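You operate a simulated robot arm through the tools that you are given. There is no shell and no other tool. Be economical: measure what you need, move in short steps, check, and stop when the job is done.

Carry out the task below with a simulated robot arm. There is one attempt and no reset: what you move stays moved.

TASK
Stand the 40 mm steel block from the top of the inspection bench beside the green ring gauge. It goes on the side that lies toward x -1.0, y +0.0 (a direction in the base frame), with about 3 cm between them.
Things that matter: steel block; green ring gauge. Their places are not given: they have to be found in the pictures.

It is judged by the outcome, as a careful person would: the job done as asked, and still so three seconds after it is handed in. It fails if anything else is knocked over, pushed out of place, dropped, spilled or broken.

THE ROBOT
A 7-joint arm with a two-finger parallel gripper, fixed in place. Base frame: the origin is at the foot of the arm, x ahead of it, y to its left, z up; the work surface is at about z = 0. Lengths are in mm, angles in degrees, forces in N, time in s.
With the tool pointing down near the work surface it reaches from about 220 to 580 mm from the base axis. Its first joint turns from -66.0 to 66.0 degrees. Payload 2.5 kg.
Tool frame: the origin (TCP) lies between the finger pads and is the grasp point; the fingertips stand 23 mm ahead of it; z points along the fingers, y is the line along which they close. The gripper opens to 94 mm. The fingers are 38 mm wide and 10 mm thick; the gripper's body (54 by 96 mm) begins 39 mm behind the TCP.
Orientation is told as [roll, pitch, yaw] about the base's x, y, z axes, in that order, counted from this pose: with the fingers straight down and closing along the base's y, the tool's x points along the base's -x, its y along +y and its z along -z.

THE INTERFACE
- The arm moves only by the tool jog_arm. Its argument "series" is one flat list of numbers, 7 for each row, row after row: the turn, a rotation vector about the tool's x, y, z in degrees, then the shift along the tool's x, y, z in cm, then the gripper command, from -1 (shut) to 1 (fully open), values between in proportion. In form: [wx, wy, wz, x, y, z, hand, wx, wy, wz, x, y, z, hand, ...]. A call has 1 to 12 rows; each row is the pose to reach, as a shift and turn from the pose commanded when the call began, along the tool's axes at that moment. A row lasts 0.2 s, in which the tool goes at most 50 mm and 8.6 degrees; a call with a longer step from one row to the next is refused whole, and so is a gripper value outside its range. A pose out of reach is approached as far as the arm can. The call stops where the force on the tool passes 40 N (or 10 N more than at its start, if that is more) or the arm is blocked; 0.2 s more then pass. The fingers move at their own pace (about 108 mm/s each) and stop on an object; they squeeze with about 22 N. The grip force told is the motor's: it shows also when the fingers shut on nothing. Time passes only in rows, and 0.2 s behind the last, so rows that repeat a pose let the fingers close. It gives the time, the measured TCP pose, the force on the tool (base axes), the opening and the grip force at its end, in the units of the frame above (readings bear some noise), and new pictures: "pictures" is both (left out), scene, wrist or none.
- Cameras (640 x 400 px; columns grow to the right, rows downward): "scene" is fixed at [117.6, -403.9, 546.3]; the picture's right is [0.85, -0.52, 0.00], its down [-0.29, -0.47, -0.84] and it looks along [0.44, 0.71, -0.55] (base axes); focal length 312 px, centre (320, 200). "wrist" rides on the gripper at [-39, 0, -44] in the tool frame; the picture's right is [0.00, -1.00, 0.00], its down [0.97, 0.00, -0.24] and it looks along [0.24, 0.00, 0.97] (tool axes); focal length 218 px, centre (320, 200).
- locate(camera, pixels): for up to 12 pixels [column, row] of the newest picture of that camera ("zoom" is the newest enlarged one), the place [x, y, z] in the base frame of the surface seen there, good to about 2 mm. No time passes.
- zoom(camera, box): a new picture of the part [left, top, right, bottom] of that camera's present view, enlarged. No time passes.
- job_done(): hands the job in; it is judged then, once.

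Work in short steps. Measure before you move; look again where a grasp or a placing could have gone wrong, and mend it. You have 60 turns and 120 pictures in all, the two below and enlarged ones among them. Open the gripper and draw the arm clear of the work before you hand the job in, unless the task says otherwise; then end with one line.

The tools are called after "Request:" by a JSON object that holds its "method" and its "body". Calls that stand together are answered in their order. jog_arm: Moves the arm, as the interface text tells. Its arguments: {"type":"object","properties":{"series":{"type":"array","items":{"type":"number"}},"pictures":{"type":"string","enum":["both","scene","wrist","none"]}},"required":["series"]} The other tools are called the same way: locate (camera, pixels) gives the place of the surface under pixels of a picture; zoom (camera, box) takes an enlarged picture of a part of a camera's view; job_done () hands the job in.

At the start:

```text
clock: 0.0
eef_pos: [344.9, 161.9, 308.2]
tool_rot: [0.0, 0.0, -0.1]
contact_force: [-0.1, -0.5, 1.3]
gripper_width: 94.1
grip_force: 0.1
```

scene: 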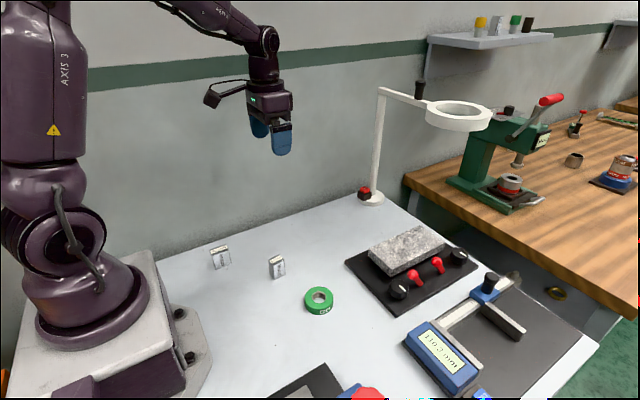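
wrist: 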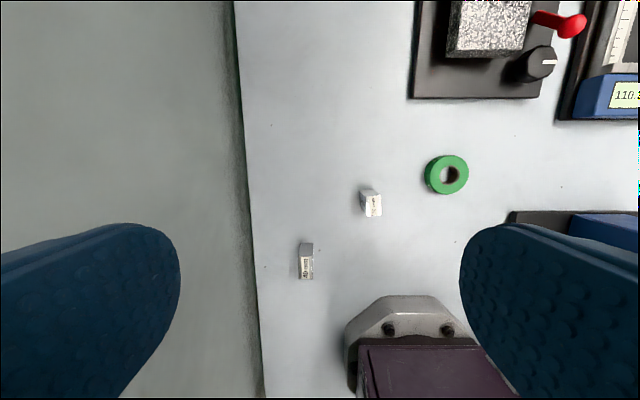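

Two small blocks are seen at about (220,257) and (277,266), and the green ring at (319,300). I'll enlarge to read the labels.

Request:
{"method": "zoom", "body": {"camera": "scene", "box": [190, 230, 350, 330]}}

Request:
{"method": "zoom", "body": {"camera": "wrist", "box": [280, 140, 480, 290]}}

```text
4.00 times, centred on (270, 280) of scene
```

zoom: 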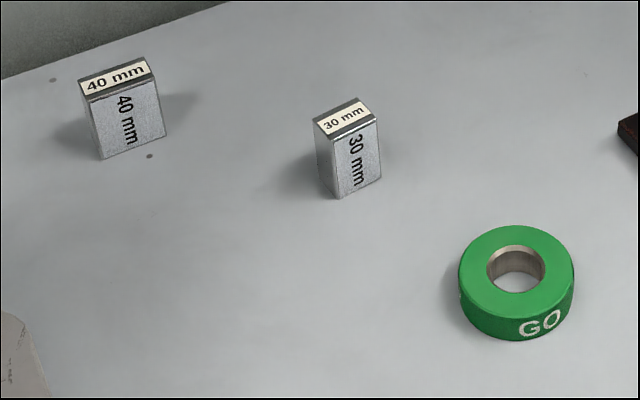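

```text
2.67 times, centred on (380, 215) of wrist
```

zoom: 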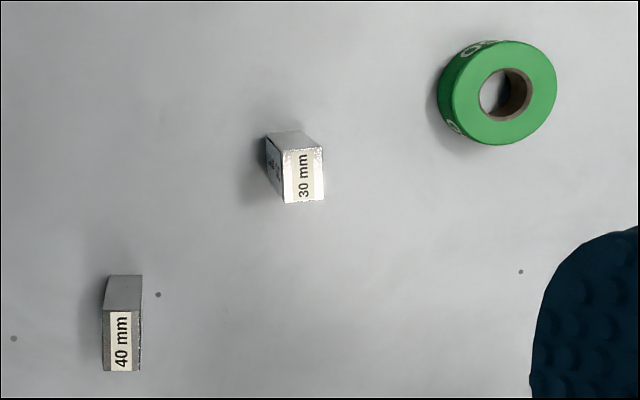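

The 40 mm block is the left one. I'll measure the block tops and the ring.

Request:
{"method": "locate", "body": {"camera": "zoom", "pixels": [[105, 313], [137, 313], [105, 368], [137, 368], [121, 340], [284, 152], [320, 150], [320, 198], [506, 44], [555, 90], [505, 141], [455, 90]]}}

Request:
{"method": "locate", "body": {"camera": "scene", "pixels": [[221, 247], [222, 262], [319, 290], [305, 298], [331, 296], [318, 305], [277, 259]]}}

```text
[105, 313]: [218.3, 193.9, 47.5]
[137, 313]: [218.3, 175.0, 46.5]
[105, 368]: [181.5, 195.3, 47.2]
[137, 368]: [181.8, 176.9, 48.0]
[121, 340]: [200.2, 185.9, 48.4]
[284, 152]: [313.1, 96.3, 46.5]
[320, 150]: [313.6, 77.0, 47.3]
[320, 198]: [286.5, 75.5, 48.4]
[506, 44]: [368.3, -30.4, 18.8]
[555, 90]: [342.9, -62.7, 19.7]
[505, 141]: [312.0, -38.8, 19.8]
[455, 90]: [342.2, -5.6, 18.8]
```

```text
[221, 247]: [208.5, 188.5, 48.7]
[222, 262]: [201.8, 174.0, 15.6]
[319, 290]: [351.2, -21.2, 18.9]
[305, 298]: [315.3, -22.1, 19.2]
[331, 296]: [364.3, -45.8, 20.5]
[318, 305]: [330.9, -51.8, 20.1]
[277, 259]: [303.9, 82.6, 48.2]
```

Block: 40 (x) × 20 (y) × 48, centre about (200,185.5). Ring centre is about (340.5,-34), radius 29.5, so the block goes to about (261,-34). I'll check what surrounds that spot.

Request:
{"method": "locate", "body": {"camera": "scene", "pixels": [[270, 315], [207, 355], [190, 310], [262, 395], [300, 370], [320, 365], [350, 390], [260, 350], [170, 262]]}}

Request:
{"method": "jog_arm", "body": {"series": [0, 0, 0, 3.6, 0.6, 3, 1, 0, 0, 0, 7.2, 1.2, 6, 1, 0, 0, 0, 10.8, 1.8, 9, 1, 0, 0, 0, 14.49, 2.36, 12, 1, 0, 0, 0, 14.49, 2.36, 12, 1]}}

```text
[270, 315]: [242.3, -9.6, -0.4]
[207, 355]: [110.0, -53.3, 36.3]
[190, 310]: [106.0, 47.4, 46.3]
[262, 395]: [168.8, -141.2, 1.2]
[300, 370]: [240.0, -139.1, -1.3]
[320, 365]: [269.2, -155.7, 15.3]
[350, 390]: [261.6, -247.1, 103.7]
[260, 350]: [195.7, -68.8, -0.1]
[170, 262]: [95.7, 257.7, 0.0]
```

```text
clock: 1.2
eef_pos: [200.1, 188.0, 189.2]
tool_rot: [-0.2, 0.0, -0.1]
contact_force: [-0.1, -0.1, -0.7]
gripper_width: 94.1
grip_force: 0.0
```

scene: 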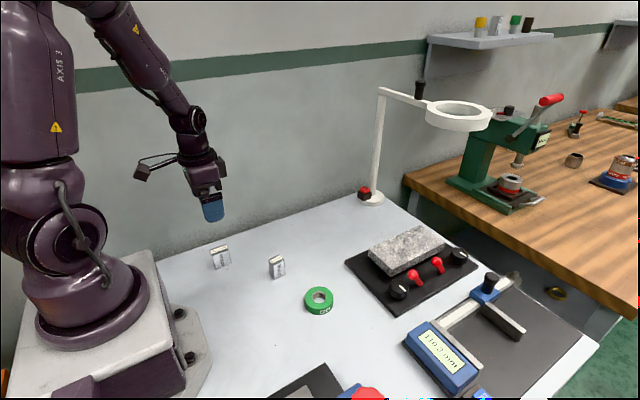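
wrist: 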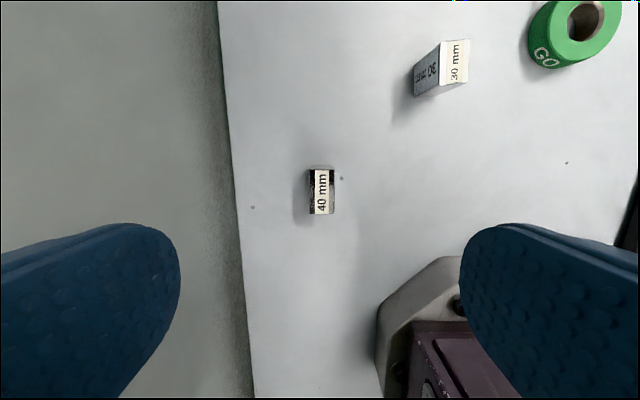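

Above the block, which is at about (321,192) in the wrist view. I'll measure it again from here.

Request:
{"method": "zoom", "body": {"camera": "wrist", "box": [280, 155, 360, 225]}}

Request:
{"method": "locate", "body": {"camera": "wrist", "pixels": [[311, 172], [331, 172], [311, 212], [332, 212], [321, 192], [413, 90], [468, 80]]}}

```text
5.71 times, centred on (320, 190) of wrist
```

zoom: 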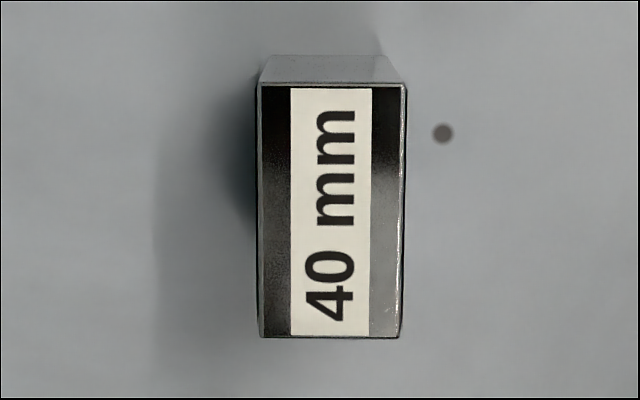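

```text
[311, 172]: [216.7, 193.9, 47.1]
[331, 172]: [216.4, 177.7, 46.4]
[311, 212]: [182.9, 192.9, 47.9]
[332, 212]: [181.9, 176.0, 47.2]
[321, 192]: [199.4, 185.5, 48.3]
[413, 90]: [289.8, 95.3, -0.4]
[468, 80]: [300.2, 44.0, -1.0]
```

The block is aligned with the fingers, about 1.5 mm toward -y. I descend to z≈30 with the gripper open.

Request:
{"method": "jog_arm", "body": {"series": [0, 0, 0, 0, -0.15, 3.5, 1, 0, 0, 0, 0, -0.15, 7, 1, 0, 0, 0, 0, -0.15, 10, 1, 0, 0, 0, 0, -0.15, 12.5, 1, 0, 0, 0, 0, -0.15, 14.5, 1, 0, 0, 0, 0, -0.15, 15.9, 1, 0, 0, 0, 0, -0.15, 15.9, 1]}}

```text
clock: 2.8
eef_pos: [200.8, 184.8, 29.9]
tool_rot: [-0.1, -0.1, 0.0]
contact_force: [-1.1, 0.8, 0.4]
gripper_width: 94.3
grip_force: 0.0
```

scene: 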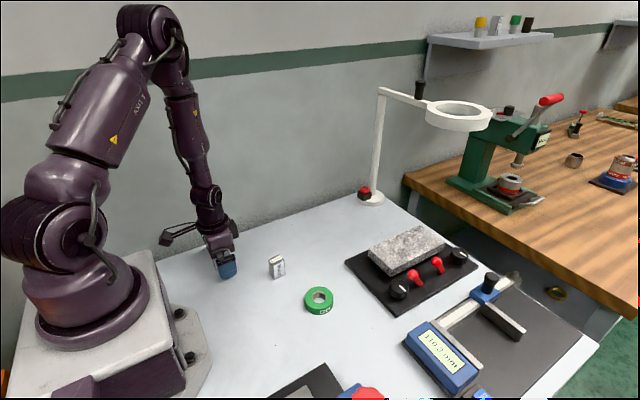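
wrist: 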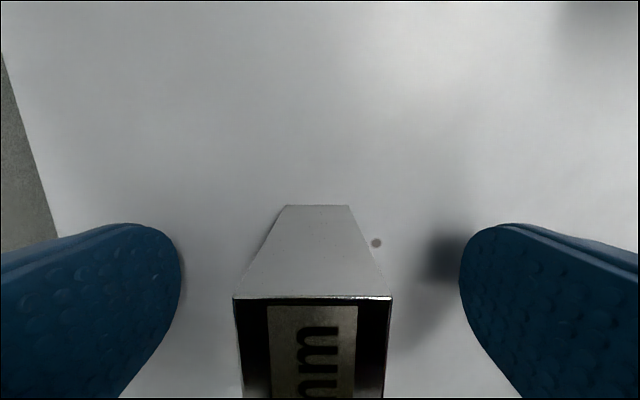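

The block is centred within 1 mm (columns 233–392). I close on it.

Request:
{"method": "jog_arm", "body": {"series": [0, 0, 0, 0, 0.08, 0, 0.3, 0, 0, 0, 0, 0.08, 0, -0.2, 0, 0, 0, 0, 0.08, 0, -0.6, 0, 0, 0, 0, 0.08, 0, -1, 0, 0, 0, 0, 0.08, 0, -1, 0, 0, 0, 0, 0.08, 0, -1], "pictures": "wrist"}}

```text
clock: 4.2
eef_pos: [200.1, 184.0, 29.1]
tool_rot: [0.0, -0.1, 0.0]
contact_force: [0.2, 1.2, -0.5]
gripper_width: 21.9
grip_force: 22.4
```

wrist: 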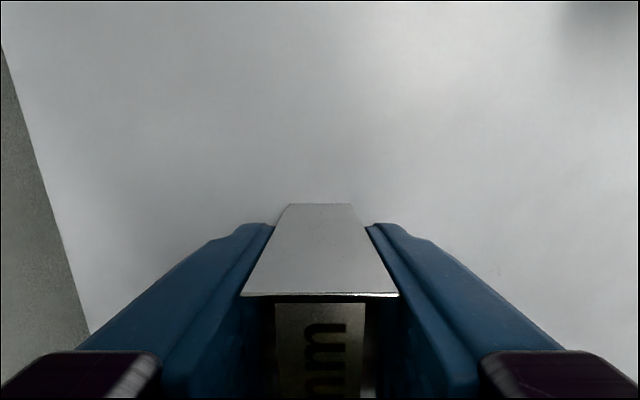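

Held (21.9 mm, 22 N). I lift 8 cm and carry it to above (261,-34).

Request:
{"method": "jog_arm", "body": {"series": [0, 0, 0, 0, 0.08, -2, -1, 0, 0, 0, 0, 0.08, -5, -1, 0, 0, 0, 0, 0.08, -8, -1, 0, 0, 0, -0.9, -3, -8, -1, 0, 0, 0, -1.8, -6.2, -8, -1, 0, 0, 0, -2.8, -9.8, -8, -1, 0, 0, 0, -3.8, -13.4, -8, -1, 0, 0, 0, -4.8, -17, -8, -1, 0, 0, 0, -5.6, -20, -8, -1, 0, 0, 0, -6.1, -21.9, -8, -1, 0, 0, 0, -6.1, -21.9, -8, -1]}}

```text
clock: 6.6
eef_pos: [260.2, -33.8, 109.3]
tool_rot: [0.0, 0.0, 0.0]
contact_force: [-0.1, 0.5, -3.1]
gripper_width: 22.0
grip_force: 22.0
```

scene: 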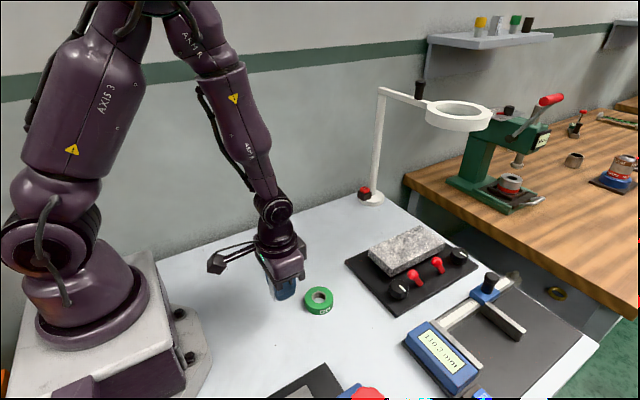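
wrist: 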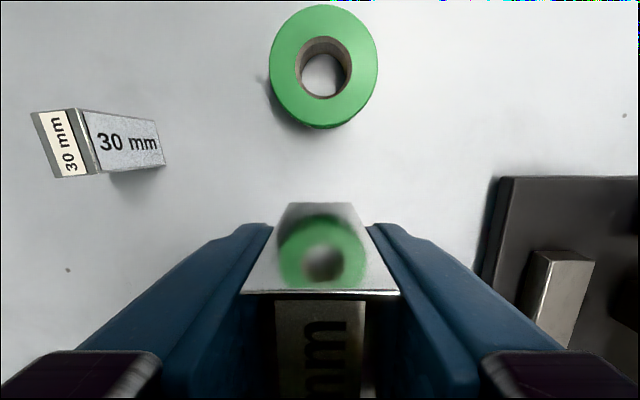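

The ring lies straight ahead at column 323. I measure its near edge and the block's front face.

Request:
{"method": "locate", "body": {"camera": "wrist", "pixels": [[323, 6], [321, 123], [272, 68], [376, 68], [318, 290], [318, 210]]}}

```text
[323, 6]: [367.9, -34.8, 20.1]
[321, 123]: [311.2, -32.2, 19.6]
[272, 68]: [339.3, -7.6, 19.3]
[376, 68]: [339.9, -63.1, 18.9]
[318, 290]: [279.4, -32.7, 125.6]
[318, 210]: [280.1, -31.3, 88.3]
```

The gap will be about 31 mm. I lower the block with a small 1.5 mm sideways correction.

Request:
{"method": "jog_arm", "body": {"series": [0, 0, 0, 0, -0.15, 2.5, -1, 0, 0, 0, 0, -0.15, 5, -1, 0, 0, 0, 0, -0.15, 6.5, -1, 0, 0, 0, 0, -0.15, 7.3, -1, 0, 0, 0, 0, -0.15, 7.7, -1, 0, 0, 0, 0, -0.15, 7.9, -1, 0, 0, 0, 0, -0.15, 7.95, -1, 0, 0, 0, 0, -0.15, 7.95, -1]}}

```text
clock: 8.4
eef_pos: [261.3, -34.8, 30.2]
tool_rot: [0.1, -0.1, -0.1]
contact_force: [-0.6, 0.3, -4.5]
gripper_width: 21.8
grip_force: 22.2
```

scene: 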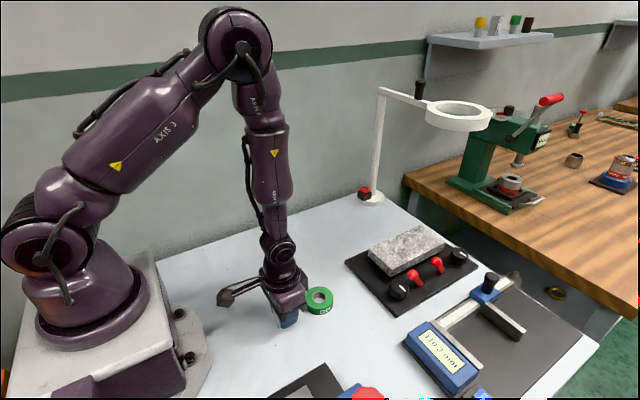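
wrist: 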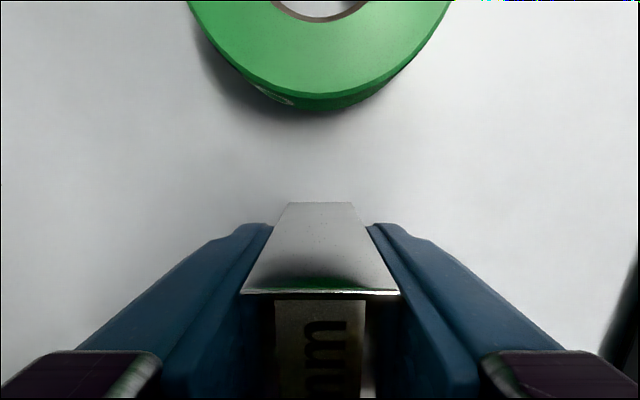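

The force (-4.5 N) shows the weight still hanging, so I lower a little further.

Request:
{"method": "jog_arm", "body": {"series": [0, 0, 0, 0, 0, 0.05, -1, 0, 0, 0, 0, 0, 0.1, -1, 0, 0, 0, 0, 0, 0.1, -1], "pictures": "none"}}

```text
clock: 9.2
eef_pos: [260.1, -35.1, 27.6]
tool_rot: [0.0, 0.0, 0.0]
contact_force: [-4.4, 1.6, 18.9]
gripper_width: 21.9
grip_force: 22.1
```

The block is now pressed on the bench (+19 N). I ease back 0.5 mm, open gradually and rise.

Request:
{"method": "jog_arm", "body": {"series": [0, 0, 0, 0, 0, -0.05, -1, 0, 0, 0, 0, 0, -0.05, -0.4, 0, 0, 0, 0, 0, -0.05, -0.1, 0, 0, 0, 0, 0, -0.05, 0.2, 0, 0, 0, 0, 0, -0.05, 0.2]}}

```text
clock: 10.4
eef_pos: [260.1, -35.6, 28.5]
tool_rot: [0.0, 0.0, -0.1]
contact_force: [-0.9, -0.5, 0.1]
gripper_width: 56.6
grip_force: 0.1
```

scene: 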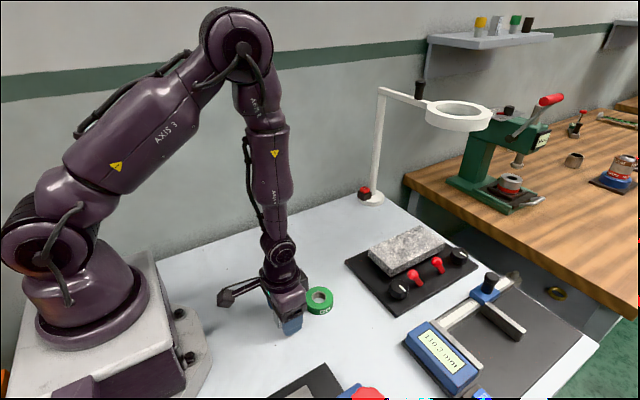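
wrist: 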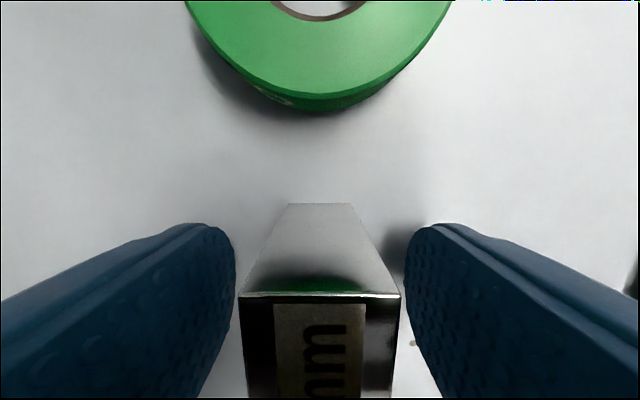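

The block stands free between the fingers. I rise straight up, then draw off toward +y to clear the view.

Request:
{"method": "jog_arm", "body": {"series": [0, 0, 0, 0, 0, -1.5, 0.4, 0, 0, 0, 0, 0, -4, 0.6, 0, 0, 0, 0, 0, -8, 0.8, 0, 0, 0, 0, 0, -12, 1, 0, 0, 0, 0, 0, -16, 1, 0, 0, 0, -1, 3.5, -18, 1, 0, 0, 0, -2, 7, -20, 1, 0, 0, 0, -3, 10.5, -22, 1, 0, 0, 0, -3, 10.5, -22, 1]}}

```text
clock: 12.4
eef_pos: [289.6, 68.7, 248.7]
tool_rot: [0.0, 0.1, -0.2]
contact_force: [-0.4, 0.1, 0.0]
gripper_width: 93.9
grip_force: 0.0
```

scene: 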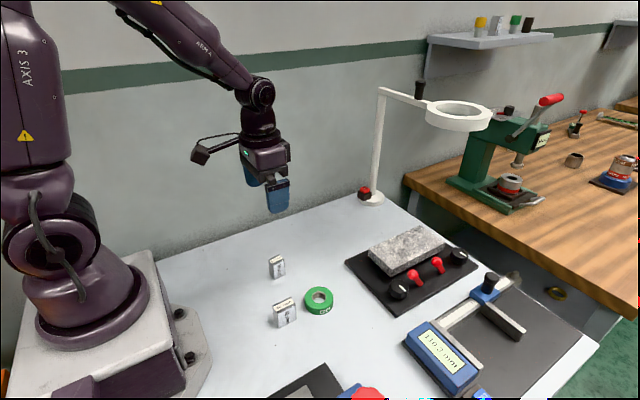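
wrist: 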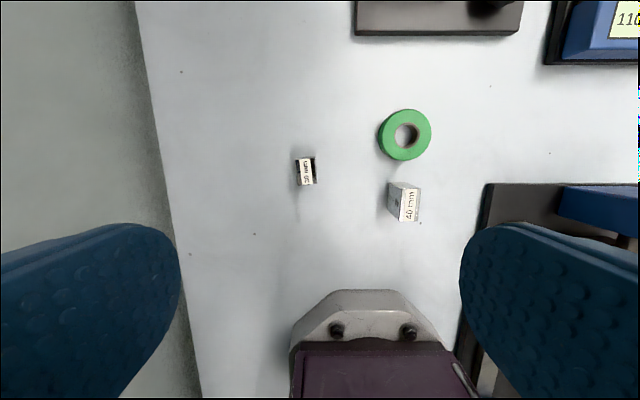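

The block stands upright next to the ring. I'll check the gap by measuring.

Request:
{"method": "zoom", "body": {"camera": "wrist", "box": [360, 100, 456, 230]}}

Request:
{"method": "locate", "body": {"camera": "wrist", "pixels": [[401, 191], [419, 191], [401, 218], [418, 218], [406, 110], [405, 157], [380, 133], [430, 133]]}}

```text
3.08 times, centred on (408, 165) of wrist
```

zoom: 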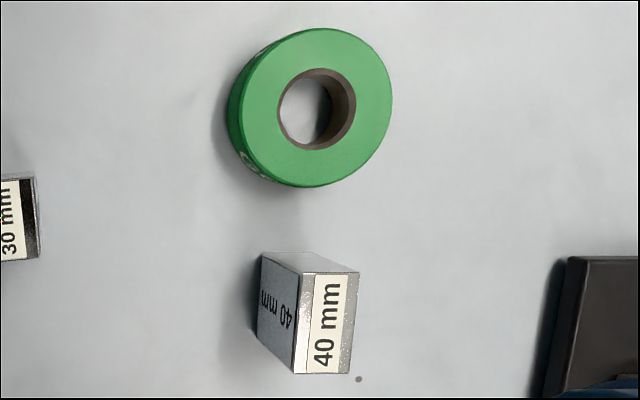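

```text
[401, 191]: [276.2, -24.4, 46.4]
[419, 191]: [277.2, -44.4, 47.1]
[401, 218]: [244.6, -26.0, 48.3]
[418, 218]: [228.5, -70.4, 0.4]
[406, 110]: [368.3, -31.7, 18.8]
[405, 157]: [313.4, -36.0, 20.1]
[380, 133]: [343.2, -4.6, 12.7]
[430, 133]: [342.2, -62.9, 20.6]
```

Request:
{"method": "job_done", "body": {}}

```text
The job is handed in.
```

The 40 mm steel block now stands upright on the -x side of the green ring gauge, in line with its centre, with a measured gap of about 31 mm. The gripper is open and the arm is clear of the work; nothing else was moved.
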